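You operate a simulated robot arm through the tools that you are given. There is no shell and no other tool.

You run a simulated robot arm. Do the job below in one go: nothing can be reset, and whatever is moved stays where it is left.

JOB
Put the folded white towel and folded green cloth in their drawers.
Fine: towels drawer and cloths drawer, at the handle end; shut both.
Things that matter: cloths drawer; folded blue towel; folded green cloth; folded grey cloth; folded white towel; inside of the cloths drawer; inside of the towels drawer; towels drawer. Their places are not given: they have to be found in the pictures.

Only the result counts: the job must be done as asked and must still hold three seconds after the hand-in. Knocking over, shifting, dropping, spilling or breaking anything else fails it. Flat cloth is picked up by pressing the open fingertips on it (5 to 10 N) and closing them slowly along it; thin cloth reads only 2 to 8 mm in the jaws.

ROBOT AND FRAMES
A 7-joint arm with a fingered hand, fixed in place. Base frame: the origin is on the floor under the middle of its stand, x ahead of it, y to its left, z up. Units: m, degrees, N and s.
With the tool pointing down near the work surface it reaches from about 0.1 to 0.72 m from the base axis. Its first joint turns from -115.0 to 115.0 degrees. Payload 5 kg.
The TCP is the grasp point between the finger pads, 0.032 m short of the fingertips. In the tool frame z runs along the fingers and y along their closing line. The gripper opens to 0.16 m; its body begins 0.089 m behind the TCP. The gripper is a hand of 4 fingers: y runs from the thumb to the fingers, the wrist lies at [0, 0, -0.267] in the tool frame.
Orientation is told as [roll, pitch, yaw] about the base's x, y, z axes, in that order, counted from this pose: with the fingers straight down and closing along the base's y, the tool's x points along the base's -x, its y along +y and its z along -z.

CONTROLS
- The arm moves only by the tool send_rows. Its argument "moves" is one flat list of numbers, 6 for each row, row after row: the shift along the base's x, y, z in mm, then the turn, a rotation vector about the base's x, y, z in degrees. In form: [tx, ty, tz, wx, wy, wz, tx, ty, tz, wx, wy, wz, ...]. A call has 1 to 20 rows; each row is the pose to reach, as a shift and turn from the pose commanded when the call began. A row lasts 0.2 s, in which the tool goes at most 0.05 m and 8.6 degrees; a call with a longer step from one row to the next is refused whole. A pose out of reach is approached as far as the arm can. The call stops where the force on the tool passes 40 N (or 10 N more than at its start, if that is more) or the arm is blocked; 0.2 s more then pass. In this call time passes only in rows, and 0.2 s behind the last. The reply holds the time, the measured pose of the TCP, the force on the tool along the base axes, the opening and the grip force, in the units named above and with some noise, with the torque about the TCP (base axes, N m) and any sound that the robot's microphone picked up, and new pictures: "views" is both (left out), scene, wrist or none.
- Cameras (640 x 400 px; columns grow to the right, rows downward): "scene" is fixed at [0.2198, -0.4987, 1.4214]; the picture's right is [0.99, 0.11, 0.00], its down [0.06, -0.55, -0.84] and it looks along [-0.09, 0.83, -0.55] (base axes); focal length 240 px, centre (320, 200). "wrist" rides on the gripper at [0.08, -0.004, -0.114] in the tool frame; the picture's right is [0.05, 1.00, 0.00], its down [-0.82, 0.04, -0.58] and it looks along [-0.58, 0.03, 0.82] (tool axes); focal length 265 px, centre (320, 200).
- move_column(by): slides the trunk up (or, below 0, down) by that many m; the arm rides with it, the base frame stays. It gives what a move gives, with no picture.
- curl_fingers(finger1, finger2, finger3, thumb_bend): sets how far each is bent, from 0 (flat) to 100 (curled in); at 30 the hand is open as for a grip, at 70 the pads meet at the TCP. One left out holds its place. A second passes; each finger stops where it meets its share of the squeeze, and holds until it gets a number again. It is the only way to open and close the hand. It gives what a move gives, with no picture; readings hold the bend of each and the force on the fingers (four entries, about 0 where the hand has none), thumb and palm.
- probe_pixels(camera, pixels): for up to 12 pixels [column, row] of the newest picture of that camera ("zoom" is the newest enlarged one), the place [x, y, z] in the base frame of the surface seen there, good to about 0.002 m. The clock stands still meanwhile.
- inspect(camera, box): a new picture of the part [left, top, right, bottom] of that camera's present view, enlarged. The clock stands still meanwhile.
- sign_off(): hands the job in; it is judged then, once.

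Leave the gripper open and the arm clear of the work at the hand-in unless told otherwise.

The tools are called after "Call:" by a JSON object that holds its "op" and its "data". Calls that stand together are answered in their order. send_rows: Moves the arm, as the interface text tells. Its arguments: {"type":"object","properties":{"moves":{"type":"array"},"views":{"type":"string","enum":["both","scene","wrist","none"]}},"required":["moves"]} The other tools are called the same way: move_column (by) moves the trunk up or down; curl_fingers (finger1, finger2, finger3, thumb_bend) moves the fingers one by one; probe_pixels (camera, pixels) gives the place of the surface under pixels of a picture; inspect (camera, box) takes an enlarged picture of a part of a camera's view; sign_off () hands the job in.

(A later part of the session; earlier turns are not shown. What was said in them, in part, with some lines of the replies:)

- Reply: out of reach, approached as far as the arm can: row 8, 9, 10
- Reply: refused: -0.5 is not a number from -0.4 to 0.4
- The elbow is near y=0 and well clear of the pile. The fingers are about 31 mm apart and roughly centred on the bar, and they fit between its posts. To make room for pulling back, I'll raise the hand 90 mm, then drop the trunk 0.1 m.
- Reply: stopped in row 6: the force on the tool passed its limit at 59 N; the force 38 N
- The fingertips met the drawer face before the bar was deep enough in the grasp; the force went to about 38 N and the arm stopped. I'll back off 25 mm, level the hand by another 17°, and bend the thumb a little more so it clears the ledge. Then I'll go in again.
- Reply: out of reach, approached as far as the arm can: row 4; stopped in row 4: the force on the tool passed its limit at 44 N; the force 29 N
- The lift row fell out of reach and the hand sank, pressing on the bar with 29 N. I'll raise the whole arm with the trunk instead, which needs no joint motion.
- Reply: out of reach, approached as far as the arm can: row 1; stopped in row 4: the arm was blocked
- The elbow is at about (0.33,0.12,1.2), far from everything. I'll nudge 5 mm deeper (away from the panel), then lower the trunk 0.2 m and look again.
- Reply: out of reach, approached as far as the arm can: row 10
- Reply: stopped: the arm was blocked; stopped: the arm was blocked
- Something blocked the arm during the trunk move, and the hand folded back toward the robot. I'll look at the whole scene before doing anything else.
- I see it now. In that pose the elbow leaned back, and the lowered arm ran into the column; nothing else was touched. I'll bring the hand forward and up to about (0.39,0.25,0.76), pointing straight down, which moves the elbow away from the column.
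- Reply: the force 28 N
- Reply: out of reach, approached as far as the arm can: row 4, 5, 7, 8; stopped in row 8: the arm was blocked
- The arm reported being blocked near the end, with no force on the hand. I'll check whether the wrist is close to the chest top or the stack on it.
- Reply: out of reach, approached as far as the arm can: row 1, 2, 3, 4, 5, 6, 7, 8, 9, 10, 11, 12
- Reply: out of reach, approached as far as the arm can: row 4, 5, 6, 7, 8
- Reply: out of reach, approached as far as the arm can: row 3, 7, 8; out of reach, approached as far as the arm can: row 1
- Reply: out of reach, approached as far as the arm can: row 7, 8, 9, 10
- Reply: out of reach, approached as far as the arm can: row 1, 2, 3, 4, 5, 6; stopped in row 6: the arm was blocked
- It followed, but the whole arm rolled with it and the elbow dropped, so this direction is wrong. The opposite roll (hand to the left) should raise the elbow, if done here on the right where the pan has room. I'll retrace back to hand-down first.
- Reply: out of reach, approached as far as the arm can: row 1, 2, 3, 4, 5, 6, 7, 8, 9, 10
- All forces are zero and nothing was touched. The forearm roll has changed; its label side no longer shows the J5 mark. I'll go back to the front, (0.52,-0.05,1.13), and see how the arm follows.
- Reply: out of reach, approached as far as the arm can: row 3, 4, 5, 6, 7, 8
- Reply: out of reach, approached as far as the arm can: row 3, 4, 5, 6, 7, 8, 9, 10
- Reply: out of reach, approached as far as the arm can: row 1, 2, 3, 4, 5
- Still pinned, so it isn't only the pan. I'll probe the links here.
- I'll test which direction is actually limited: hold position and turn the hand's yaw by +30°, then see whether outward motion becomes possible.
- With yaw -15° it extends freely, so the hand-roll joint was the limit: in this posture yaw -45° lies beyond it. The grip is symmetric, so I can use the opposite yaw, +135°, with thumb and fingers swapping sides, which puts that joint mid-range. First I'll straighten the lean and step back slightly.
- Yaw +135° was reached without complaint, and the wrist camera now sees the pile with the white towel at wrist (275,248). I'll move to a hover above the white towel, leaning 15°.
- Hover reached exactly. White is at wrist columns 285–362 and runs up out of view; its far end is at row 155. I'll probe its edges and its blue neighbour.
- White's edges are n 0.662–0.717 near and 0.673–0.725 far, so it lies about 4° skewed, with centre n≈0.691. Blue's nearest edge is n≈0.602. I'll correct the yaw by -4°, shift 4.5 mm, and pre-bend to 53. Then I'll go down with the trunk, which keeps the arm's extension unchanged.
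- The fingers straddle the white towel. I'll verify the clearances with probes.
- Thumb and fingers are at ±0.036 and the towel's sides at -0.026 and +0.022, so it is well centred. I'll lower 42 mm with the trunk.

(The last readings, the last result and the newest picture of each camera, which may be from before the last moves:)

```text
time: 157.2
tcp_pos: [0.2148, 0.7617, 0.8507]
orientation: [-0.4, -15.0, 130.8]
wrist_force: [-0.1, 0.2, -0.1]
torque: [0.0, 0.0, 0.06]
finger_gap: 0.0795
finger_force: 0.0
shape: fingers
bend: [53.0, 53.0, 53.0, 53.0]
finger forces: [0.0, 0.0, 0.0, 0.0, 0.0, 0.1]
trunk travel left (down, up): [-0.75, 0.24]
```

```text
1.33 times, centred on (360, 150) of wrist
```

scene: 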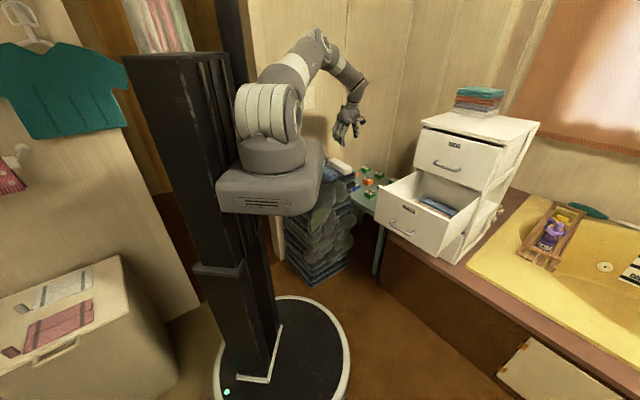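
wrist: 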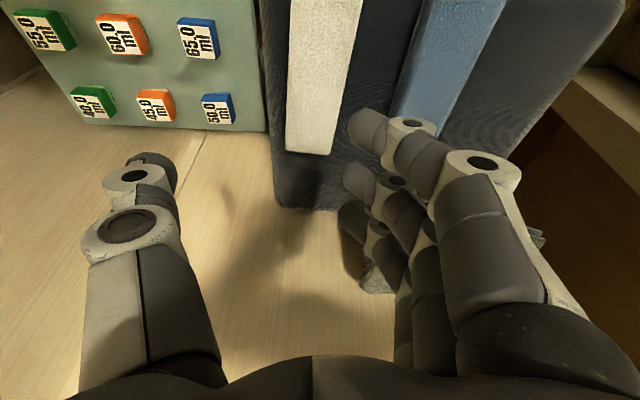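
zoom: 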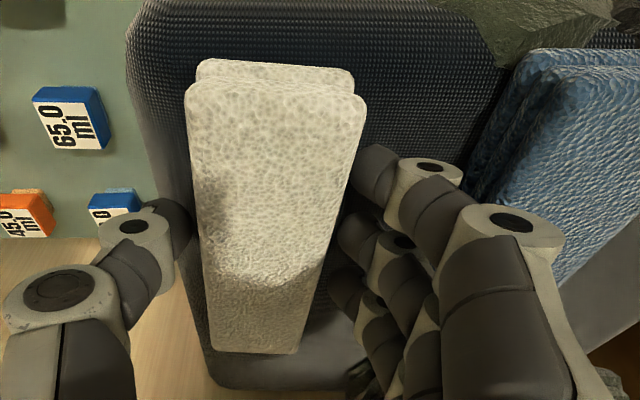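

There is no contact yet. I'll lower 3 mm more, then close in steps.

Call:
{"op": "move_column", "data": {"by": -0.003}}

Call:
{"op": "curl_fingers", "data": {"finger1": 58, "finger2": 58, "finger3": 58, "thumb_bend": 58}}

Call:
{"op": "curl_fingers", "data": {"finger1": 63, "finger2": 63, "finger3": 63, "thumb_bend": 63}}

Call:
{"op": "curl_fingers", "data": {"finger1": 66, "finger2": 66, "finger3": 66, "thumb_bend": 66}}

Call:
{"op": "inspect", "data": {"camera": "wrist", "box": [160, 0, 560, 300]}}

```text
time: 157.8
tcp_pos: [0.215, 0.7624, 0.8484]
orientation: [-0.3, -14.9, 130.9]
wrist_force: [-0.2, 0.8, 3.1]
torque: [-0.17, 0.06, -0.01]
finger_gap: 0.0796
finger_force: 1.9
shape: fingers
bend: [53.0, 53.0, 53.0, 53.0]
finger forces: [3.5, 0.0, 0.0, 0.0, 0.0, 0.1]
trunk travel left (down, up): [-0.747, 0.243]
```

```text
time: 158.8
tcp_pos: [0.2135, 0.7628, 0.8481]
orientation: [-0.3, -15.0, 130.8]
wrist_force: [-0.8, -0.2, 4.2]
torque: [-0.2, 0.07, -0.02]
finger_gap: 0.0697
finger_force: 4.7
shape: fingers
bend: [56.0, 56.0, 56.0, 56.0]
finger forces: [4.3, 0.9, 0.7, 0.1, 2.4, 0.0]
trunk travel left (down, up): [-0.747, 0.243]
```

```text
time: 159.8
tcp_pos: [0.215, 0.7617, 0.8466]
orientation: [-0.3, -15.1, 130.8]
wrist_force: [-1.5, -1.1, 0.9]
torque: [0.02, 0.02, 0.03]
finger_gap: 0.0671
finger_force: 14.9
shape: fingers
bend: [58.0, 58.0, 58.0, 59.0]
finger forces: [5.5, 5.2, 4.9, 0.1, 14.1, 0.1]
trunk travel left (down, up): [-0.747, 0.243]
```

```text
time: 160.8
tcp_pos: [0.2147, 0.7612, 0.847]
orientation: [-0.2, -14.9, 130.7]
wrist_force: [-0.3, -1.2, 0.3]
torque: [-0.02, -0.02, 0.0]
finger_gap: 0.0666
finger_force: 21.4
shape: fingers
bend: [59.0, 59.0, 60.0, 60.0]
finger forces: [7.3, 7.1, 6.8, 0.1, 21.1, 0.0]
trunk travel left (down, up): [-0.747, 0.243]
```

```text
1.33 times, centred on (360, 150) of wrist
```

zoom: 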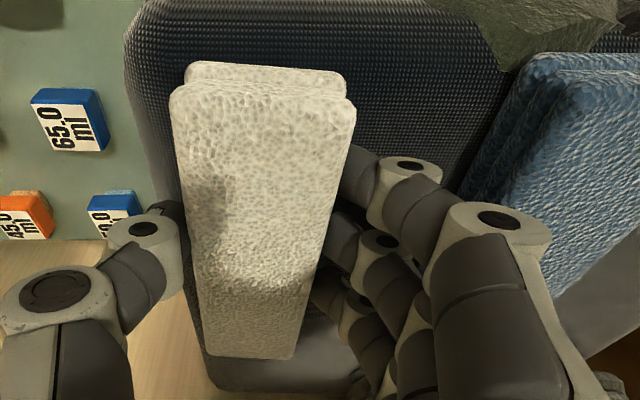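

A firm and even grip: 7 N per finger and 21 N on the thumb. I'll lift with the trunk.

Call:
{"op": "move_column", "data": {"by": 0.05}}

Call:
{"op": "inspect", "data": {"camera": "wrist", "box": [0, 0, 640, 400]}}

Call:
{"op": "inspect", "data": {"camera": "scene", "box": [280, 60, 420, 220]}}

```text
time: 161.7
tcp_pos: [0.2147, 0.763, 0.897]
orientation: [-0.2, -14.8, 130.8]
wrist_force: [-0.9, 0.2, -0.7]
torque: [0.0, 0.0, 0.02]
finger_gap: 0.0667
finger_force: 20.9
shape: fingers
bend: [59.0, 59.0, 60.0, 60.0]
finger forces: [7.3, 7.0, 6.6, 0.0, 21.2, 0.0]
trunk travel left (down, up): [-0.797, 0.193]
```

```text
1.00 times, centred on (320, 200) of wrist (not enlarged: the box is as wide or as high as the picture)
```

zoom: 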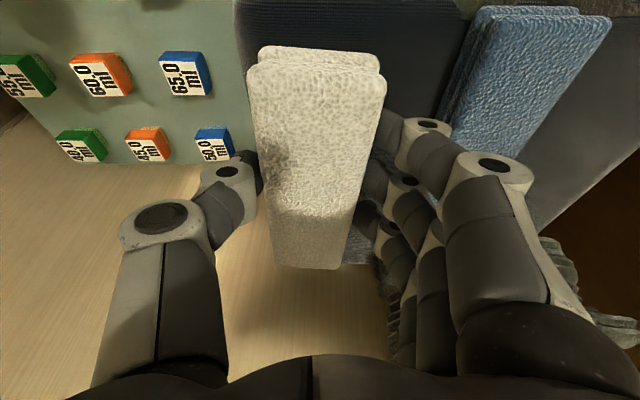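

```text
2.50 times, centred on (350, 140) of scene
```

zoom: 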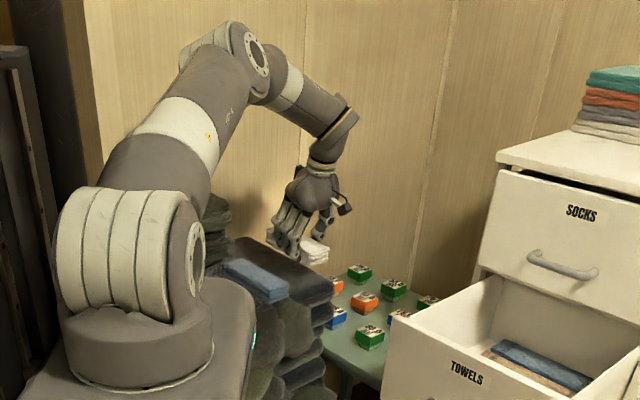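

The white towel is held and blue is undisturbed. I'll lift 0.1 m more, then carry it along constant n≈0.69 to above the towels drawer's handle end, (0.571,0.409,1.0).

Call:
{"op": "move_column", "data": {"by": 0.105}}

Call:
{"op": "send_rows", "data": {"moves": [27, -27, 0, 0, 0, 0.3, 54, -54, 0, 0, 0, 0.6, 81, -81, 0, 0, 0, 0.9, 108, -108, 0, 0, 0, 1.2, 135, -135, 0, 0, 0, 1.5, 162, -162, 0, 0, 0, 1.8, 190, -190, 0, 0, 0, 2.2, 217, -217, 0, 0, 0, 2.5], "views": "both"}}

```text
time: 163.1
tcp_pos: [0.2147, 0.7618, 1.0035]
orientation: [-0.2, -15.0, 130.9]
wrist_force: [-0.2, 0.2, -1.0]
torque: [-0.02, -0.02, 0.03]
finger_gap: 0.0669
finger_force: 20.7
shape: fingers
bend: [59.0, 59.0, 60.0, 60.0]
finger forces: [7.4, 7.0, 6.6, 0.0, 21.2, 0.0]
trunk travel left (down, up): [-0.902, 0.088]
```

```text
time: 164.8
tcp_pos: [0.4326, 0.5429, 1.0029]
orientation: [-0.2, -15.1, 133.3]
wrist_force: [0.4, 0.0, -1.6]
torque: [-0.07, 0.02, 0.0]
finger_gap: 0.0669
finger_force: 20.2
shape: fingers
bend: [59.0, 59.0, 60.0, 60.0]
finger forces: [7.3, 7.0, 6.7, 0.1, 21.1, 0.0]
trunk travel left (down, up): [-0.902, 0.088]
```

scene: 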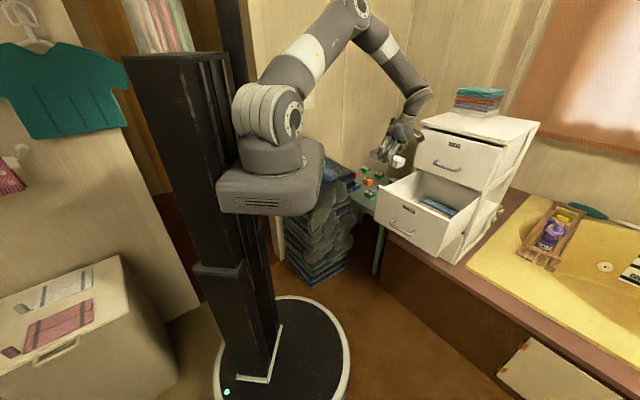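
wrist: 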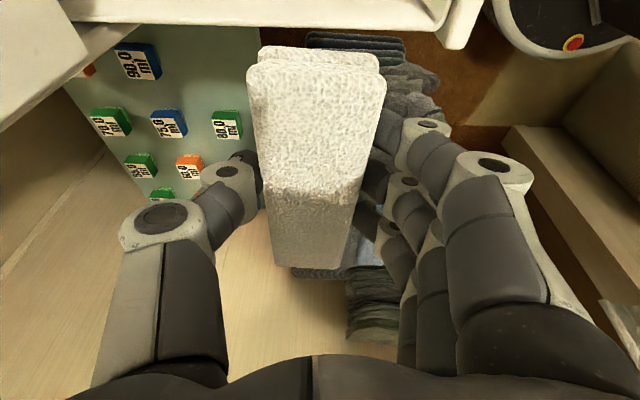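

It is following perfectly. I'll continue the remaining 0.19 m to above the drawer.

Call:
{"op": "send_rows", "data": {"moves": [27.7, -26.8, 0, 0, 0, 0.3, 55.4, -53.6, 0, 0, 0, 0.7, 83, -80.3, 0, 0, 0, 1, 110.7, -107.1, 0, 0, 0, 1.4, 138.4, -133.9, 0, 0, 0, 1.7], "views": "both"}}

Call:
{"op": "inspect", "data": {"camera": "scene", "box": [360, 80, 520, 260]}}

```text
time: 166.1
tcp_pos: [0.5709, 0.412, 1.0008]
orientation: [-0.2, -15.0, 135.1]
wrist_force: [-0.6, -0.7, -0.9]
torque: [0.0, 0.01, 0.03]
finger_gap: 0.0668
finger_force: 20.7
shape: fingers
bend: [59.0, 59.0, 60.0, 60.0]
finger forces: [7.4, 7.1, 6.7, 0.1, 21.0, 0.0]
trunk travel left (down, up): [-0.902, 0.088]
```

scene: 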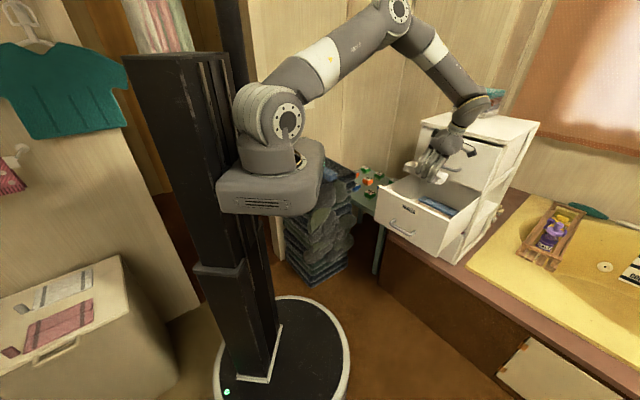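
wrist: 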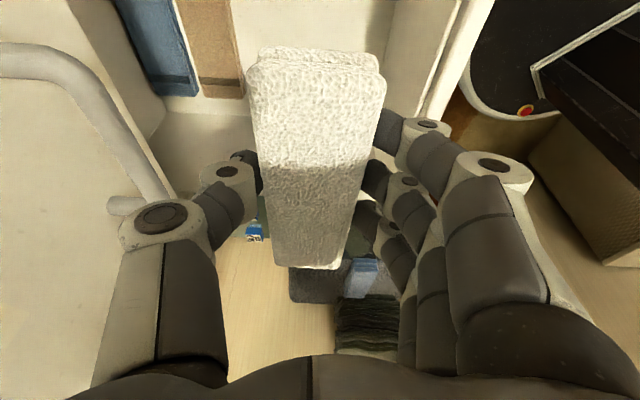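

```text
2.22 times, centred on (440, 170) of scene
```

zoom: 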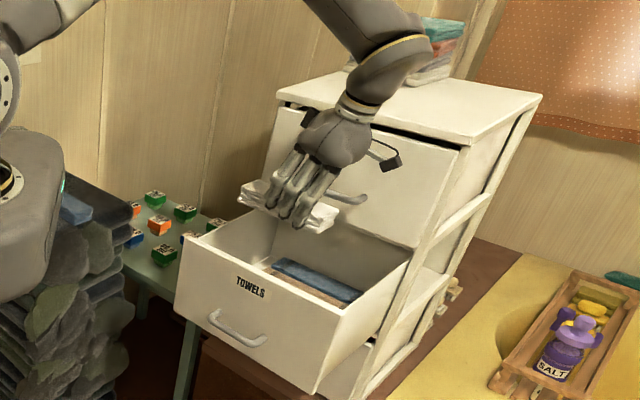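

The towel is above the drawer with about 2 cm of clearance to both the panel and the socks bar. I'll lower 0.15 m with the trunk and check.

Call:
{"op": "move_column", "data": {"by": -0.15}}

Call:
{"op": "inspect", "data": {"camera": "wrist", "box": [0, 0, 640, 400]}}

Call:
{"op": "inspect", "data": {"camera": "scene", "box": [360, 80, 520, 260]}}

```text
time: 167.8
tcp_pos: [0.5696, 0.4125, 0.8513]
orientation: [-0.3, -15.0, 135.0]
wrist_force: [-0.1, -0.1, -1.2]
torque: [-0.02, -0.02, -0.01]
finger_gap: 0.0667
finger_force: 21.5
shape: fingers
bend: [59.0, 59.0, 60.0, 60.0]
finger forces: [7.3, 7.1, 6.7, 0.0, 21.0, 0.0]
trunk travel left (down, up): [-0.752, 0.238]
```

```text
1.00 times, centred on (320, 200) of wrist (not enlarged: the box is as wide or as high as the picture)
```

zoom: 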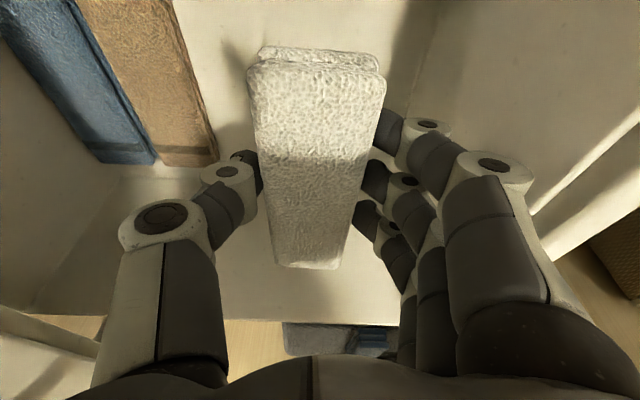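

```text
2.22 times, centred on (440, 170) of scene
```

zoom: 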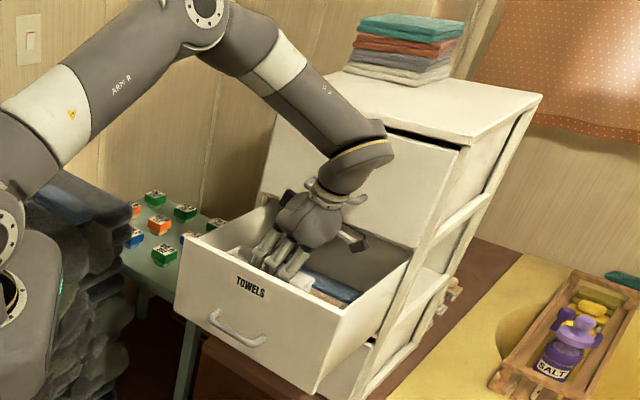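

Everything is clear. I'll lower another 85 mm to z≈0.766.

Call:
{"op": "move_column", "data": {"by": -0.085}}

Call:
{"op": "inspect", "data": {"camera": "wrist", "box": [0, 0, 640, 400]}}

```text
time: 169.0
tcp_pos: [0.5706, 0.4126, 0.7662]
orientation: [-0.2, -15.0, 135.0]
wrist_force: [-0.1, -0.1, -0.6]
torque: [-0.04, 0.01, 0.03]
finger_gap: 0.0668
finger_force: 20.9
shape: fingers
bend: [59.0, 59.0, 60.0, 60.0]
finger forces: [7.4, 7.0, 6.7, 0.0, 21.1, 0.0]
trunk travel left (down, up): [-0.667, 0.323]
```

```text
1.00 times, centred on (320, 200) of wrist (not enlarged: the box is as wide or as high as the picture)
```

zoom: 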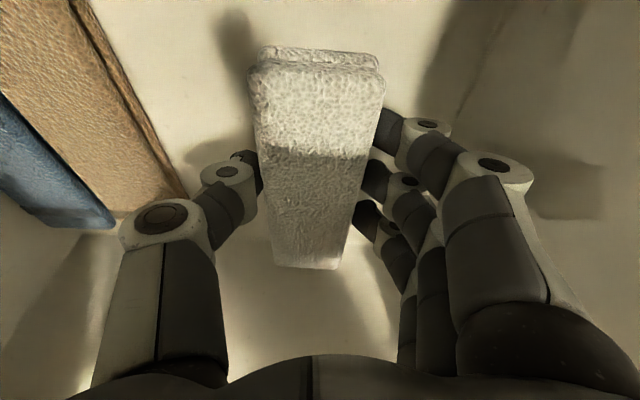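

I'll lower the last 12 mm in small steps.

Call:
{"op": "move_column", "data": {"by": -0.01}}

Call:
{"op": "move_column", "data": {"by": -0.003}}

```text
time: 169.6
tcp_pos: [0.5712, 0.4123, 0.7559]
orientation: [-0.1, -15.0, 135.0]
wrist_force: [0.4, -0.2, -1.7]
torque: [-0.02, -0.04, 0.0]
finger_gap: 0.0666
finger_force: 21.2
shape: fingers
bend: [59.0, 59.0, 60.0, 60.0]
finger forces: [7.2, 7.1, 6.6, 0.0, 21.0, 0.0]
trunk travel left (down, up): [-0.657, 0.333]
```

```text
time: 170.1
tcp_pos: [0.5706, 0.4126, 0.7538]
orientation: [-0.2, -15.1, 135.0]
wrist_force: [-0.6, -0.5, -1.2]
torque: [-0.06, 0.01, -0.02]
finger_gap: 0.0667
finger_force: 20.9
shape: fingers
bend: [59.0, 59.0, 60.0, 60.0]
finger forces: [7.3, 7.0, 6.7, 0.0, 20.9, 0.0]
trunk travel left (down, up): [-0.654, 0.336]
```

The towel's underside is about 4 mm above the drawer floor. I'll release gently.

Call:
{"op": "curl_fingers", "data": {"finger1": 55, "finger2": 55, "finger3": 55, "thumb_bend": 55}}

Call:
{"op": "curl_fingers", "data": {"finger1": 53, "finger2": 53, "finger3": 53, "thumb_bend": 50}}

Call:
{"op": "inspect", "data": {"camera": "wrist", "box": [0, 0, 640, 400]}}

```text
time: 171.1
tcp_pos: [0.5697, 0.4128, 0.7527]
orientation: [-0.2, -15.0, 135.1]
wrist_force: [0.0, 0.4, 0.4]
torque: [0.0, 0.0, -0.01]
finger_gap: 0.0725
finger_force: 0.3
shape: fingers
bend: [55.0, 55.0, 55.0, 55.0]
finger forces: [0.1, 0.1, 0.0, 0.0, 0.1, 0.1]
trunk travel left (down, up): [-0.654, 0.336]
```

```text
time: 172.1
tcp_pos: [0.5692, 0.4111, 0.754]
orientation: [-0.2, -15.0, 135.0]
wrist_force: [0.4, -0.6, 0.6]
torque: [0.01, 0.02, -0.02]
finger_gap: 0.0844
finger_force: 0.0
shape: fingers
bend: [53.0, 53.0, 53.0, 50.0]
finger forces: [0.0, 0.0, 0.0, 0.0, 0.1, 0.1]
trunk travel left (down, up): [-0.654, 0.336]
```

```text
1.00 times, centred on (320, 200) of wrist (not enlarged: the box is as wide or as high as the picture)
```

zoom: 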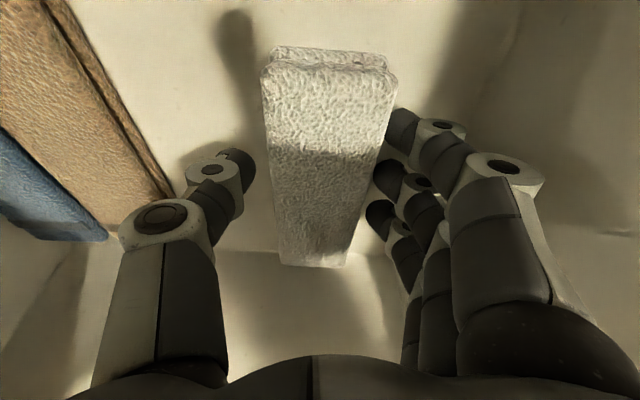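

Released, with zero forces. I'll lift straight up with the trunk and check that the towel stays.

Call:
{"op": "move_column", "data": {"by": 0.06}}

Call:
{"op": "inspect", "data": {"camera": "wrist", "box": [0, 0, 640, 400]}}

Call:
{"op": "probe_pixels", "data": {"camera": "zoom", "pixels": [[290, 60], [370, 65], [285, 190], [340, 200], [325, 120], [150, 120], [60, 60], [420, 60], [300, 210], [345, 205]]}}

```text
time: 173.1
tcp_pos: [0.5699, 0.4128, 0.8134]
orientation: [-0.1, -15.0, 135.0]
wrist_force: [0.1, -0.2, 1.1]
torque: [0.03, 0.01, -0.01]
finger_gap: 0.0845
finger_force: 0.0
shape: fingers
bend: [53.0, 53.0, 53.0, 50.0]
finger forces: [0.0, 0.0, 0.1, 0.0, 0.0, 0.0]
trunk travel left (down, up): [-0.714, 0.276]
```

```text
1.00 times, centred on (320, 200) of wrist (not enlarged: the box is as wide or as high as the picture)
```

zoom: 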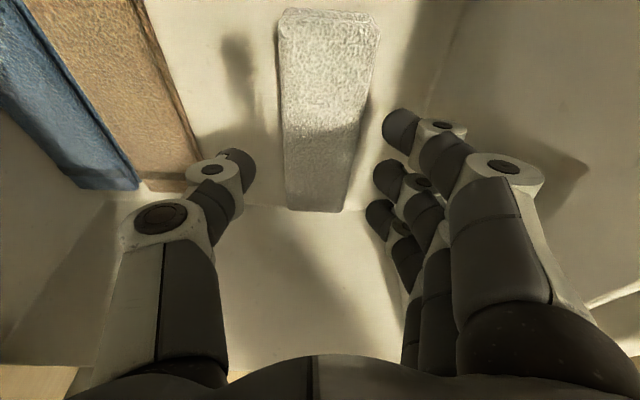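

```text
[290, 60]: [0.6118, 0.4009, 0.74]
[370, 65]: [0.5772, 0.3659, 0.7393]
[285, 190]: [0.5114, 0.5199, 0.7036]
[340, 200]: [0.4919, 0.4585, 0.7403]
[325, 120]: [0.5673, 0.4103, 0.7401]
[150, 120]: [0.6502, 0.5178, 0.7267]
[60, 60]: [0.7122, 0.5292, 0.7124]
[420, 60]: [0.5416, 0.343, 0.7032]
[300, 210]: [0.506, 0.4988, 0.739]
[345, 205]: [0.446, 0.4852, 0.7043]
```

The white towel lies flat at n 0.672–0.716, a ≈0–0.155, near the handle end. Now I'll raise the hand clear of the drawer with the trunk.

Call:
{"op": "move_column", "data": {"by": 0.2}}

Call:
{"op": "send_rows", "data": {"moves": [-26, -27, 0, -1.8, -1.8, 0, -52, -54, 0, -3.5, -3.5, 0, -78, -81, 0, -5.3, -5.3, 0, -104, -108, 0, -7.1, -7.1, 0, -130, -135.5, 0, -8.8, -8.8, 0, -155.6, -162.5, 0, -10.6, -10.6, 0], "views": "both"}}

```text
time: 175.3
tcp_pos: [0.5703, 0.4112, 1.013]
orientation: [-0.2, -14.9, 135.0]
wrist_force: [-0.1, -0.3, -0.3]
torque: [0.02, 0.0, 0.02]
finger_gap: 0.0848
finger_force: 0.2
shape: fingers
bend: [53.0, 53.0, 53.0, 50.0]
finger forces: [0.1, 0.0, 0.0, 0.0, 0.0, 0.0]
trunk travel left (down, up): [-0.914, 0.076]
```

```text
time: 176.7
tcp_pos: [0.4149, 0.2499, 1.0143]
orientation: [-0.3, 0.2, 134.9]
wrist_force: [-0.1, -1.0, -0.4]
torque: [0.08, -0.01, -0.01]
finger_gap: 0.085
finger_force: 0.1
shape: fingers
bend: [53.0, 53.0, 53.0, 50.0]
finger forces: [0.1, 0.1, 0.1, 0.0, 0.0, 0.0]
trunk travel left (down, up): [-0.914, 0.076]
```

scene: 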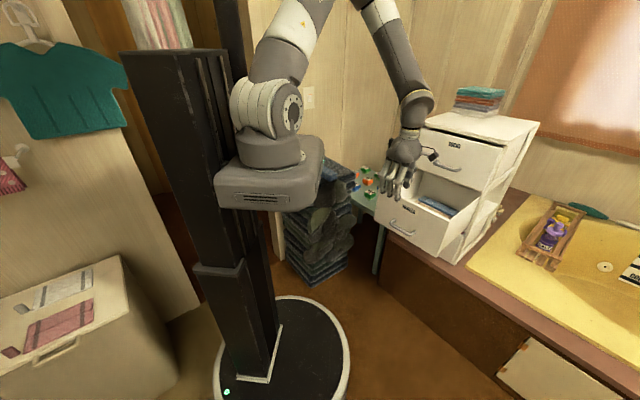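
wrist: 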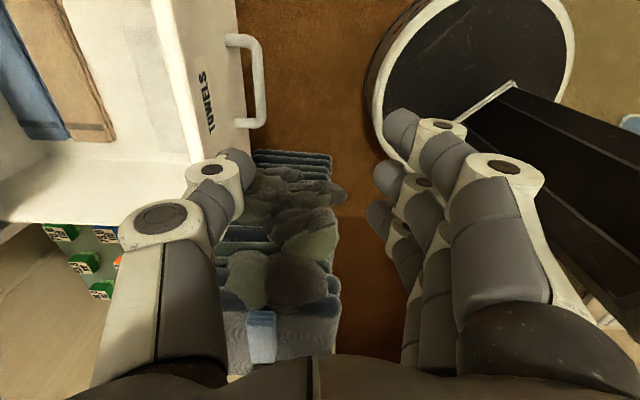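

I'm in front of the panel, hand down. I'll close the fist and lower 0.21 m with the trunk.

Call:
{"op": "curl_fingers", "data": {"finger1": 68, "finger2": 68, "finger3": 68, "thumb_bend": 68}}

Call:
{"op": "move_column", "data": {"by": -0.2}}

Call:
{"op": "inspect", "data": {"camera": "scene", "box": [330, 90, 510, 270]}}

Call:
{"op": "inspect", "data": {"camera": "wrist", "box": [0, 0, 640, 400]}}

```text
time: 177.7
tcp_pos: [0.4174, 0.2516, 1.015]
orientation: [-0.2, 0.0, 135.0]
wrist_force: [0.2, 0.1, 0.4]
torque: [0.02, 0.03, -0.01]
finger_gap: 0.0286
finger_force: 0.1
shape: fingers
bend: [68.0, 68.0, 68.0, 68.0]
finger forces: [0.1, 0.0, 0.1, 0.1, 0.0, 0.0]
trunk travel left (down, up): [-0.914, 0.076]
```

```text
time: 179.8
tcp_pos: [0.4159, 0.251, 0.8138]
orientation: [-0.1, 0.0, 135.0]
wrist_force: [-0.5, 1.0, 0.5]
torque: [0.03, 0.0, -0.01]
finger_gap: 0.0285
finger_force: 0.1
shape: fingers
bend: [68.0, 68.0, 68.0, 68.0]
finger forces: [0.0, 0.0, 0.0, 0.0, 0.0, 0.0]
trunk travel left (down, up): [-0.714, 0.276]
```

```text
2.22 times, centred on (420, 180) of scene
```

zoom: 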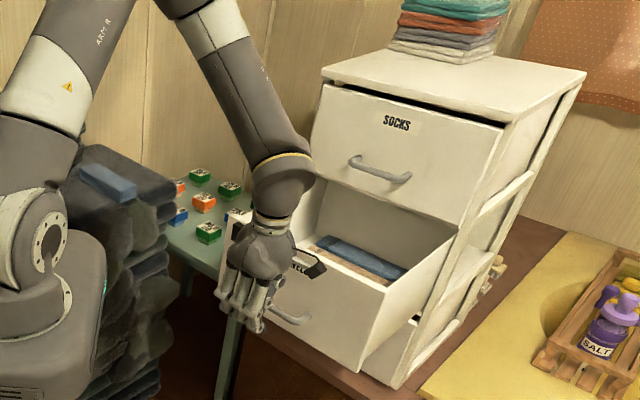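

```text
1.00 times, centred on (320, 200) of wrist (not enlarged: the box is as wide or as high as the picture)
```

zoom: 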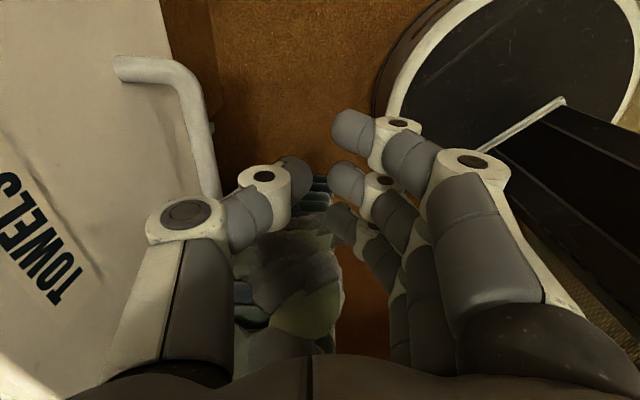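

The thumb side faces the panel with the bar below it. I'll push slowly along +n.

Call:
{"op": "send_rows", "data": {"moves": [7, 7, -3, 0, 0, 0, 14, 14, -6, 0, 0, 0, 21, 21, -9, 0, 0, 0, 28, 28, -10, 0, 0, 0, 35, 35, -10, 0, 0, 0, 42, 42, -10, 0, 0, 0, 49, 49, -10, 0, 0, 0, 56, 56, -10, 0, 0, 0, 63, 63, -10, 0, 0, 0, 70, 70, -10, 0, 0, 0, 77, 77, -10, 0, 0, 0, 84, 84, -10, 0, 0, 0, 91, 91, -10, 0, 0, 0, 98, 98, -10, 0, 0, 0], "views": "scene"}}

Call:
{"op": "inspect", "data": {"camera": "scene", "box": [330, 90, 510, 270]}}

```text
time: 182.8
tcp_pos: [0.5145, 0.3489, 0.805]
orientation: [-0.2, 0.0, 135.2]
wrist_force: [-1.3, -1.0, -0.7]
torque: [-0.03, -0.01, 0.01]
finger_gap: 0.0278
finger_force: 0.5
shape: fingers
bend: [68.0, 68.0, 68.0, 68.0]
finger forces: [0.0, 0.0, 0.0, 0.0, 1.1, 0.1]
trunk travel left (down, up): [-0.714, 0.276]
```

scene: 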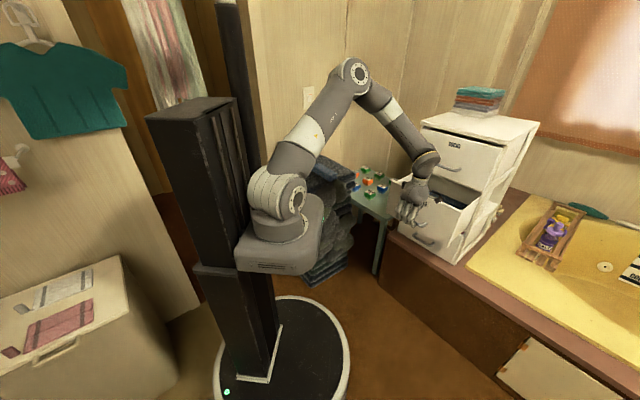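

```text
2.22 times, centred on (420, 180) of scene
```

zoom: 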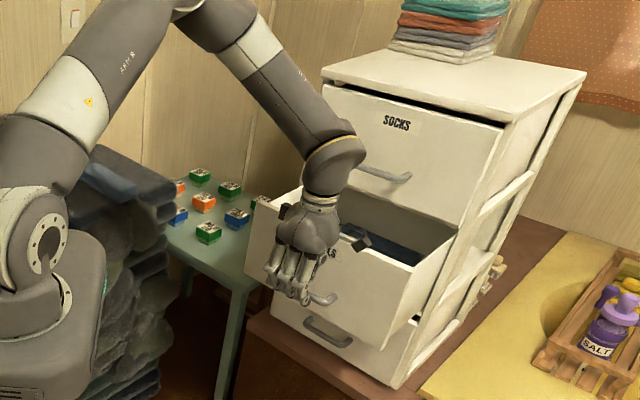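

The panel moves along, with about 1.6 N. I'll push another 75 mm with the hand upright.

Call:
{"op": "send_rows", "data": {"moves": [7, 7, 0, 0, 0, 0, 14, 14, 0, 0, 0, 0, 21, 21, 0, 0, 0, 0, 28, 28, 0, 0, 0, 0, 35, 35, 0, 0, 0, 0, 42, 42, 0, 0, 0, 0, 48, 48, 0, 0, 0, 0, 53, 53, 0, 0, 0, 0], "views": "scene"}}

Call:
{"op": "inspect", "data": {"camera": "scene", "box": [370, 110, 510, 260]}}

```text
time: 184.7
tcp_pos: [0.5671, 0.4044, 0.8045]
orientation: [-0.3, 0.0, 134.9]
wrist_force: [-0.4, -0.8, -0.1]
torque: [0.06, -0.02, 0.0]
finger_gap: 0.0279
finger_force: 0.9
shape: fingers
bend: [68.0, 68.0, 68.0, 68.0]
finger forces: [0.1, 0.0, 0.1, 0.0, 1.1, 0.0]
trunk travel left (down, up): [-0.714, 0.276]
```

scene: 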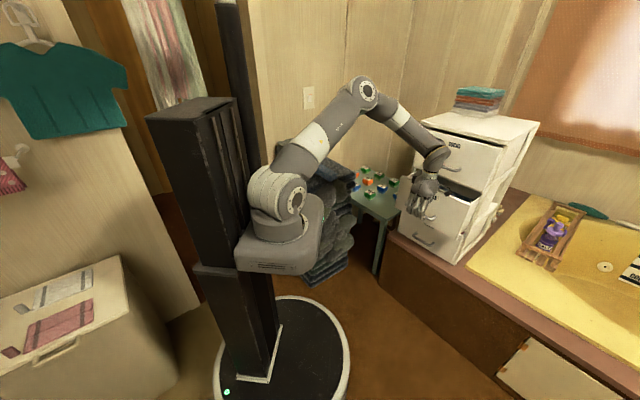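

```text
2.67 times, centred on (440, 185) of scene
```

zoom: 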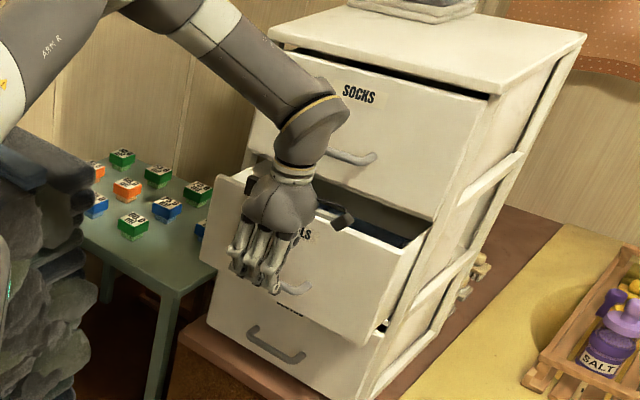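

I'll probe how far the panel still has to go, and the wrist's distance from the socks bar.

Call:
{"op": "probe_pixels", "data": {"camera": "zoom", "pixels": [[400, 270], [390, 310], [370, 280], [225, 200], [350, 155], [370, 160], [335, 110], [330, 130], [305, 170], [345, 218], [410, 255], [420, 245]]}}

```text
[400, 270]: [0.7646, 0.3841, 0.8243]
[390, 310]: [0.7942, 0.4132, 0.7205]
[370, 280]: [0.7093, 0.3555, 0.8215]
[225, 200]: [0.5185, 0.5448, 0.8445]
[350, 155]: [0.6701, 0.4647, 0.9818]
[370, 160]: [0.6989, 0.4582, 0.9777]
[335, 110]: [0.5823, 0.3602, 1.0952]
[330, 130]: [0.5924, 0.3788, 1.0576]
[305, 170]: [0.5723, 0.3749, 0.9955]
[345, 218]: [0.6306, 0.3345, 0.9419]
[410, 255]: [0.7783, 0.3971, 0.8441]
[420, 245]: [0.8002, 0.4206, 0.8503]
```

The panel face is at n≈0.7525, so 0.089 m remains. I'll back off 35 mm and tilt the hand 30° forward, so the wrist stays clear of the socks bar for the final push.

Call:
{"op": "send_rows", "data": {"moves": [-18, -18, 0, 0, 0, 0, -25, -25, -2, 5.3, -5.3, 0, -25, -25, -4, 10.6, -10.6, 0, -25, -25, -6, 15.9, -15.9, 0, -25, -25, -8, 21.2, -21.2, 0], "views": "both"}}

Call:
{"op": "inspect", "data": {"camera": "scene", "box": [370, 110, 510, 260]}}

```text
time: 185.8
tcp_pos: [0.537, 0.3797, 0.7931]
orientation: [-26.3, -0.8, 135.2]
wrist_force: [0.1, 0.7, -0.5]
torque: [-0.06, -0.01, 0.0]
finger_gap: 0.0285
finger_force: 0.1
shape: fingers
bend: [68.0, 68.0, 68.0, 68.0]
finger forces: [0.1, 0.0, 0.1, 0.1, 0.0, 0.0]
out of reach, approached as far as the arm can: row 5
trunk travel left (down, up): [-0.714, 0.276]
```

scene: 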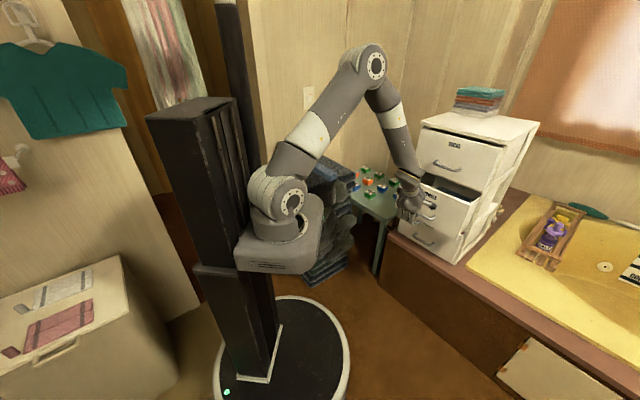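
wrist: 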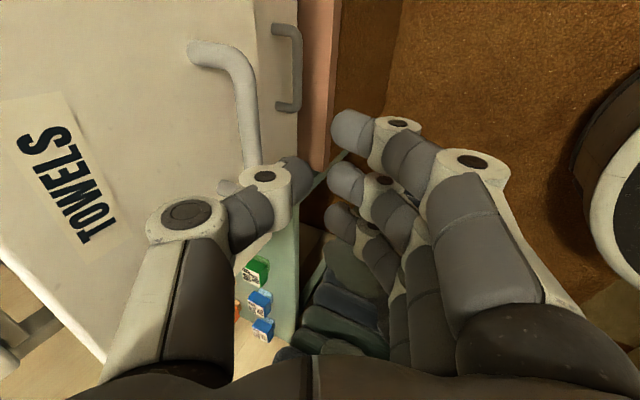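

```text
2.67 times, centred on (440, 185) of scene
```

zoom: 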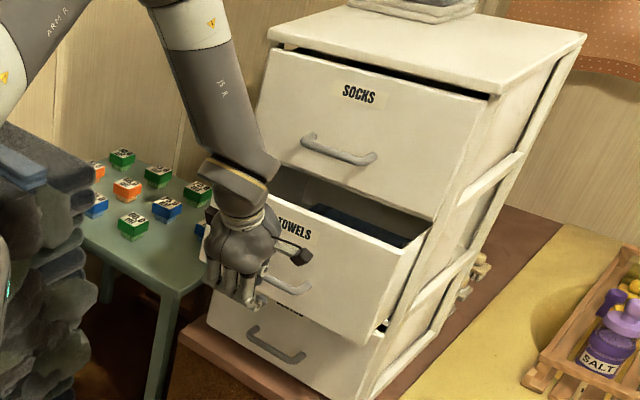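

The tilt reached 26°, which is enough. I'll push forward slowly.

Call:
{"op": "send_rows", "data": {"moves": [8, 8, 0, 0, 0, 0, 16, 16, 0, 0, 0, 0, 23, 23, 0, 0, 0, 0, 30, 30, 0, 0, 0, 0, 37, 37, 0, 0, 0, 0, 44, 44, 0, 0, 0, 0, 51, 51, 0, 0, 0, 0, 58, 58, 0, 0, 0, 0, 65, 65, 0, 0, 0, 0, 71, 71, 0, 0, 0, 0], "views": "scene"}}

Call:
{"op": "inspect", "data": {"camera": "scene", "box": [370, 110, 510, 260]}}

Call:
{"op": "probe_pixels", "data": {"camera": "zoom", "pixels": [[400, 270], [390, 310], [370, 280], [405, 255], [425, 230], [395, 290]]}}

```text
time: 188.1
tcp_pos: [0.6098, 0.4485, 0.7931]
orientation: [-26.4, -0.9, 135.4]
wrist_force: [-2.3, -0.8, -0.2]
torque: [-0.03, 0.03, 0.01]
finger_gap: 0.0284
finger_force: 0.9
shape: fingers
bend: [68.0, 68.0, 68.0, 68.0]
finger forces: [0.5, 0.6, 0.6, 0.0, 0.0, 0.0]
trunk travel left (down, up): [-0.714, 0.276]
```

scene: 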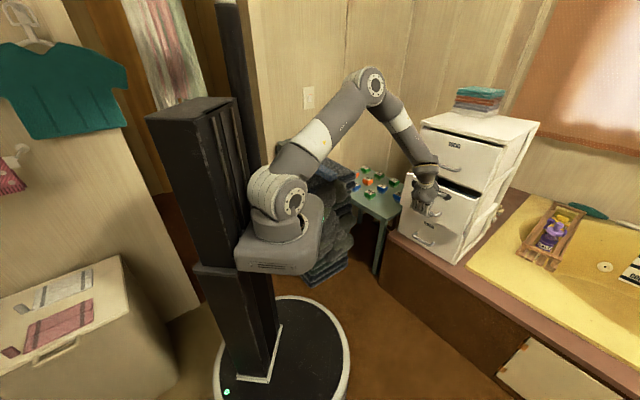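

```text
2.67 times, centred on (440, 185) of scene
```

zoom: 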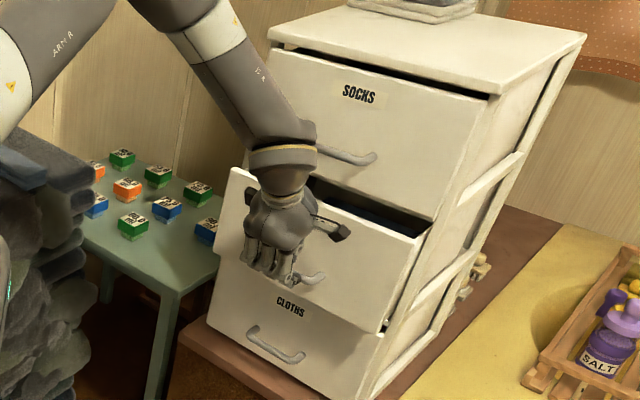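

```text
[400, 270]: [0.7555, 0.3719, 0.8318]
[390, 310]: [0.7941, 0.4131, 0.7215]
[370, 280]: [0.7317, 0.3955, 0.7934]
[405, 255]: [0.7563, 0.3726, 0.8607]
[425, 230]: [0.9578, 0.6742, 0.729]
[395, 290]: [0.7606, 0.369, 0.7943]
```

The panel is at n≈0.797, with 45 mm to go. Light forces show on the three fingers, so the bar may be sitting between thumb and fingers. I'll look from the wrist camera.

Call:
{"op": "inspect", "data": {"camera": "wrist", "box": [160, 0, 560, 300]}}

```text
1.33 times, centred on (360, 150) of wrist
```

zoom: 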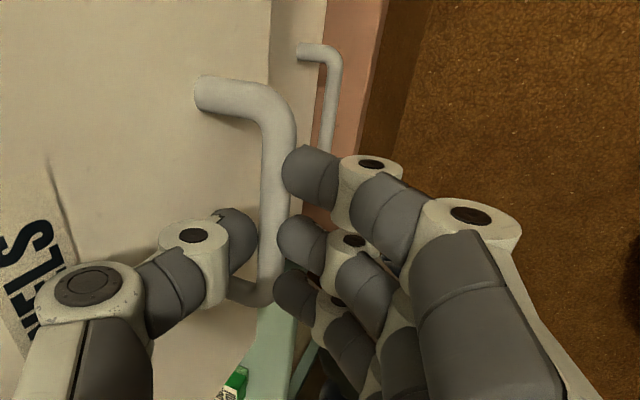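

As suspected, the fingers push the bar from the front and the thumb tip is behind it. That is fine for pushing; I'll just open and lift straight up before backing away. I'll push 40 mm more.

Call:
{"op": "send_rows", "data": {"moves": [5, 5, 0, 0, 0, 0, 10, 10, 0, 0, 0, 0, 15, 15, 0, 0, 0, 0, 20, 20, 0, 0, 0, 0, 25, 25, 0, 0, 0, 0, 29, 29, 0, 0, 0, 0], "views": "scene"}}

Call:
{"op": "inspect", "data": {"camera": "scene", "box": [370, 110, 510, 260]}}

Call:
{"op": "probe_pixels", "data": {"camera": "zoom", "pixels": [[400, 270], [390, 310], [370, 280], [410, 262], [415, 250], [395, 290]]}}

```text
time: 189.4
tcp_pos: [0.64, 0.4794, 0.7932]
orientation: [-26.4, -0.9, 135.3]
wrist_force: [0.1, 0.2, -0.3]
torque: [-0.02, -0.01, 0.0]
finger_gap: 0.0282
finger_force: 0.0
shape: fingers
bend: [68.0, 68.0, 68.0, 68.0]
finger forces: [0.0, 0.1, 0.1, 0.0, 0.0, 0.1]
trunk travel left (down, up): [-0.714, 0.276]
```

scene: 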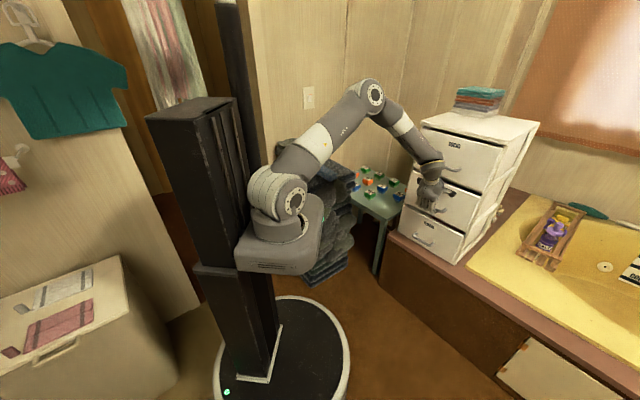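

```text
2.67 times, centred on (440, 185) of scene
```

zoom: 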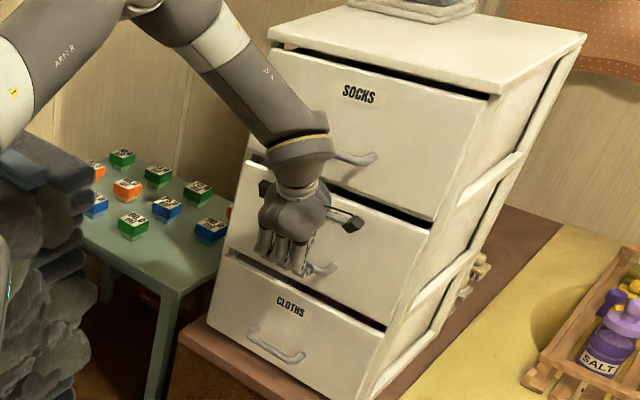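

```text
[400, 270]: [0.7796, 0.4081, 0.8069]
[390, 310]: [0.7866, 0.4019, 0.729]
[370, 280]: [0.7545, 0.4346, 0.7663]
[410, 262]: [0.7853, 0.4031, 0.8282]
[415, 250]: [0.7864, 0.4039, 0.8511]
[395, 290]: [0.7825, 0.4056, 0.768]
```

The towels panel is back at n≈0.841, so it is fully shut and the force is zero. I'll lift 25 mm with the trunk so the thumb clears the bar, then back away.

Call:
{"op": "move_column", "data": {"by": 0.028}}

Call:
{"op": "inspect", "data": {"camera": "wrist", "box": [160, 0, 560, 300]}}

```text
time: 190.2
tcp_pos: [0.6379, 0.4783, 0.8203]
orientation: [-26.2, -0.9, 135.3]
wrist_force: [0.3, 0.3, -0.9]
torque: [-0.03, 0.02, -0.05]
finger_gap: 0.0283
finger_force: 0.0
shape: fingers
bend: [68.0, 68.0, 68.0, 68.0]
finger forces: [0.0, 0.0, 0.0, 0.0, 0.0, 0.0]
trunk travel left (down, up): [-0.742, 0.248]
```

```text
1.33 times, centred on (360, 150) of wrist
```

zoom: 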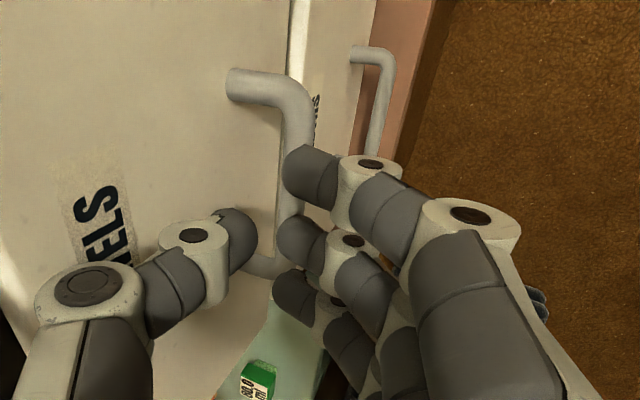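

I'll probe whether the thumb and fingers are now above the bar.

Call:
{"op": "probe_pixels", "data": {"camera": "zoom", "pixels": [[248, 245], [235, 260], [290, 195], [290, 150], [285, 245], [295, 185], [280, 285], [265, 265]]}}

```text
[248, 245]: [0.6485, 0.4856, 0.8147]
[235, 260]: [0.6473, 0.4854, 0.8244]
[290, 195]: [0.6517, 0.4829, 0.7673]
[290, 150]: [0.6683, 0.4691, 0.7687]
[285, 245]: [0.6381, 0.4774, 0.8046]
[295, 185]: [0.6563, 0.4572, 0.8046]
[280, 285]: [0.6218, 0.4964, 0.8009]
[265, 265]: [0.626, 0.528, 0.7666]
```

All parts are about 3 cm above the bar. I'll back away along -n, then bring the hand upright.

Call:
{"op": "send_rows", "data": {"moves": [-14, -14, 0, 0, 0, 0, -30, -30, 0, 0, 0, 0, -48, -48, 0, 0, 0, 0, -66, -66, 2, -2, 2, 0, -84, -84, 5, -6, 6, 0, -100, -100, 10, -10, 10, 0, -110, -110, 15, -14, 14, 0, -115, -115, 20, -18.4, 18.4, 0], "views": "both"}}

Call:
{"op": "inspect", "data": {"camera": "scene", "box": [370, 80, 530, 270]}}

```text
time: 192.0
tcp_pos: [0.5228, 0.3624, 0.8412]
orientation: [-0.2, -0.9, 134.8]
wrist_force: [0.9, -0.1, -0.5]
torque: [-0.04, 0.0, 0.0]
finger_gap: 0.0281
finger_force: 0.0
shape: fingers
bend: [68.0, 68.0, 68.0, 68.0]
finger forces: [0.1, 0.0, 0.0, 0.0, 0.0, 0.1]
trunk travel left (down, up): [-0.742, 0.248]
```

scene: 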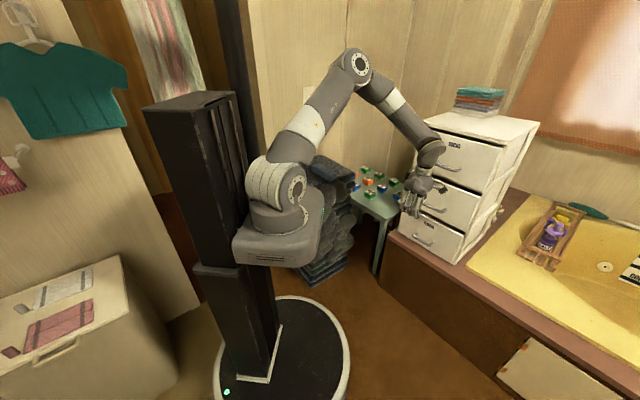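
wrist: 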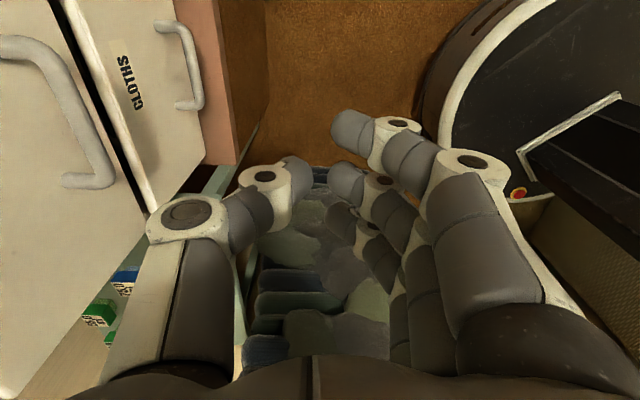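

```text
2.11 times, centred on (450, 175) of scene
```

zoom: 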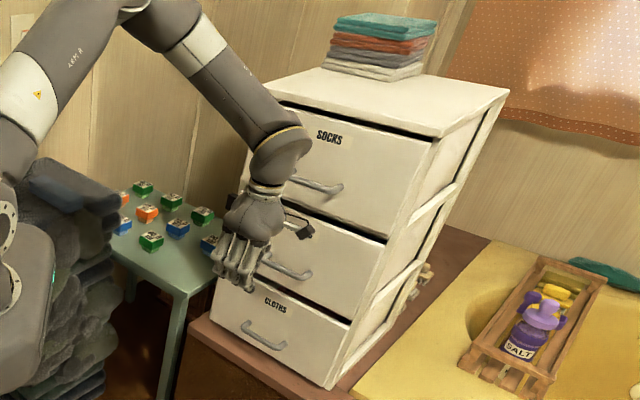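

All three fronts look flush. I'll retreat further with the hand up, open it, and then verify both drawers' closure.

Call:
{"op": "send_rows", "data": {"moves": [-16, -16, 12, 0, 0, 0, -32, -32, 24, 0, 0, 0, -48, -48, 36, 0, 0, 0, -64, -64, 48, 0, 0, 0, -80, -80, 60, 0, 0, 0], "views": "none"}}

Call:
{"op": "move_column", "data": {"by": 0.15}}

Call:
{"op": "curl_fingers", "data": {"finger1": 30, "finger2": 30, "finger3": 30, "thumb_bend": 30}}

Call:
{"op": "inspect", "data": {"camera": "scene", "box": [380, 90, 520, 270]}}

Call:
{"op": "probe_pixels", "data": {"camera": "zoom", "pixels": [[375, 130], [345, 180], [350, 250], [300, 290], [320, 330], [270, 360], [250, 150], [215, 230], [200, 310], [300, 170], [270, 240], [330, 300]]}}

```text
time: 193.2
tcp_pos: [0.4438, 0.2806, 0.9007]
orientation: [-0.5, -0.9, 134.9]
wrist_force: [-0.2, -0.2, 0.1]
torque: [0.02, 0.01, 0.0]
finger_gap: 0.0284
finger_force: 0.1
shape: fingers
bend: [68.0, 68.0, 68.0, 68.0]
finger forces: [0.0, 0.0, 0.0, 0.0, 0.0, 0.0]
trunk travel left (down, up): [-0.742, 0.248]
```

```text
time: 194.9
tcp_pos: [0.444, 0.2819, 1.0511]
orientation: [-0.3, -0.8, 134.8]
wrist_force: [-0.3, -0.1, 0.4]
torque: [-0.01, 0.0, -0.02]
finger_gap: 0.0285
finger_force: 0.1
shape: fingers
bend: [68.0, 68.0, 68.0, 68.0]
finger forces: [0.0, 0.1, 0.1, 0.1, 0.0, 0.0]
trunk travel left (down, up): [-0.892, 0.098]
```

```text
time: 195.9
tcp_pos: [0.4423, 0.2825, 1.0502]
orientation: [-0.4, -0.9, 134.8]
wrist_force: [0.4, 0.0, 0.0]
torque: [-0.01, 0.0, 0.0]
finger_gap: 0.1702
finger_force: 0.1
shape: fingers
bend: [30.0, 30.0, 30.0, 30.0]
finger forces: [0.1, 0.0, 0.1, 0.0, 0.1, 0.0]
trunk travel left (down, up): [-0.892, 0.098]
```

```text
2.22 times, centred on (450, 180) of scene
```

zoom: 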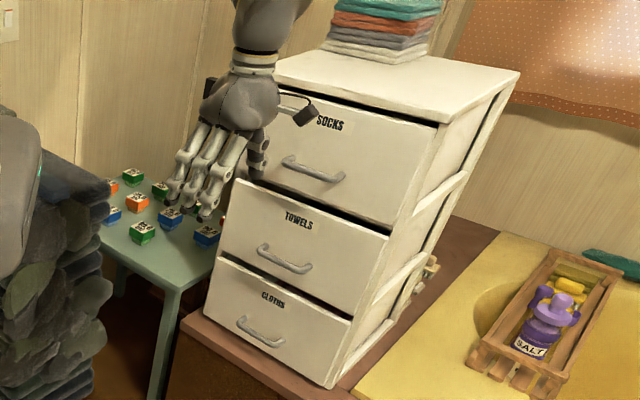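

```text
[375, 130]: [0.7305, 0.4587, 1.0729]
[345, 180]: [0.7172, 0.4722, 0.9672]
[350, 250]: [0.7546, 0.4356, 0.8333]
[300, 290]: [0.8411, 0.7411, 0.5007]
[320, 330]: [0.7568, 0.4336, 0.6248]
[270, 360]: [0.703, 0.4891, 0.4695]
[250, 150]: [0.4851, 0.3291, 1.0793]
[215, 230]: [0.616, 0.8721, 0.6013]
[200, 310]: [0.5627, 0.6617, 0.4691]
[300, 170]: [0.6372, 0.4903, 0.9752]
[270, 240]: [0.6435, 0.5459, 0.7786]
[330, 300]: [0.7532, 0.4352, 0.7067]
```

All three fronts lie in the same plane (n≈0.841), so both drawers are shut. Before handing in I'll check that nothing else was shifted: the blue towel, the stacks and the table.

Call:
{"op": "inspect", "data": {"camera": "scene", "box": [280, 120, 420, 240]}}

Call:
{"op": "inspect", "data": {"camera": "wrist", "box": [0, 0, 640, 400]}}

Call:
{"op": "inspect", "data": {"camera": "scene", "box": [0, 0, 640, 400]}}

```text
3.33 times, centred on (350, 180) of scene
```

zoom: 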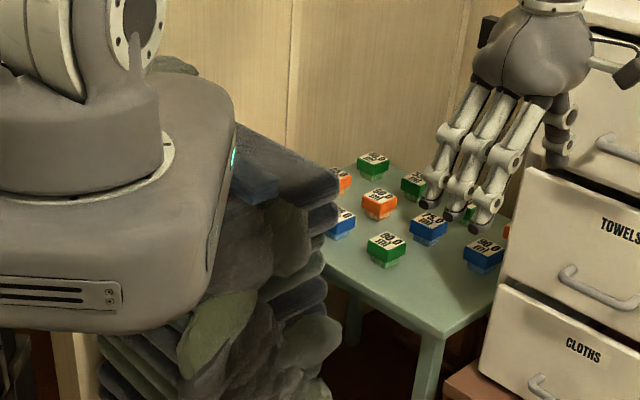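

```text
1.00 times, centred on (320, 200) of wrist (not enlarged: the box is as wide or as high as the picture)
```

zoom: 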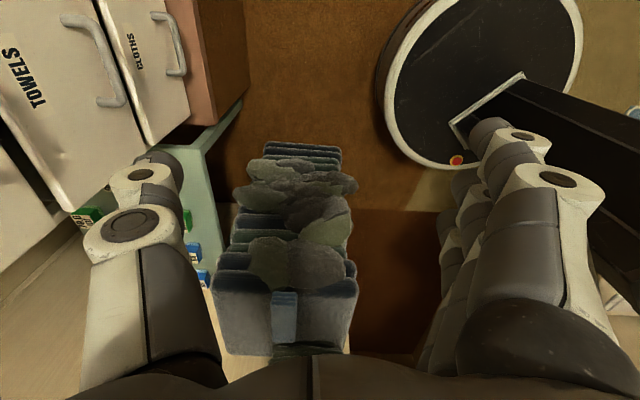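

```text
1.00 times, centred on (320, 200) of scene (not enlarged: the box is as wide or as high as the picture)
```

zoom: 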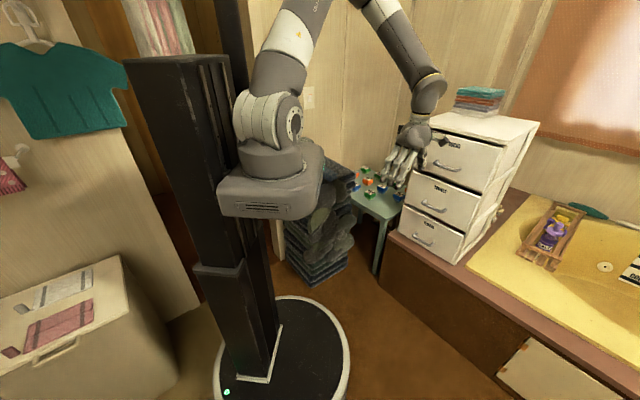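

The blue towel stands alone and undisturbed on the pile. The blocks, stacks, tray and suitcase are as before, both drawers are shut, the hand is open (0.17 m) and the arm is clear. I'm handing the job in.

Call:
{"op": "sign_off", "data": {}}

```text
The job is handed in.
```

I put the folded green cloth in the cloths drawer and the folded white towel in the towels drawer. Both lie near the handle end, and both drawers are shut. I've handed the job in, but the reply only said it was handed in, so I don't know how it was judged.

- **Placement:** Just after release, both folds lay flat, about 9 cm behind the front panel in a drawer about 33 cm deep. I couldn't see inside once the drawers were shut, so I haven't confirmed they stayed put, but I closed both slowly.
- **Drawers:** After the last push, the fronts of all three drawers (socks, towels, cloths) lined up in the same plane.
- **Everything else:** In the final pictures the folded blue towel, the stacks, the blocks on the table and the tray looked undisturbed. I never clearly identified the folded grey cloth, so I can't confirm its position, but nothing grey looked moved.
- **Arm:** While it was being lowered, the elbow pushed against the robot's own column. It also got stuck in an awkward pose before the white towel and had to be worked free. In both cases the contact readings and pictures showed nothing else touched.

The hand was left open, with the arm clear of the drawers.
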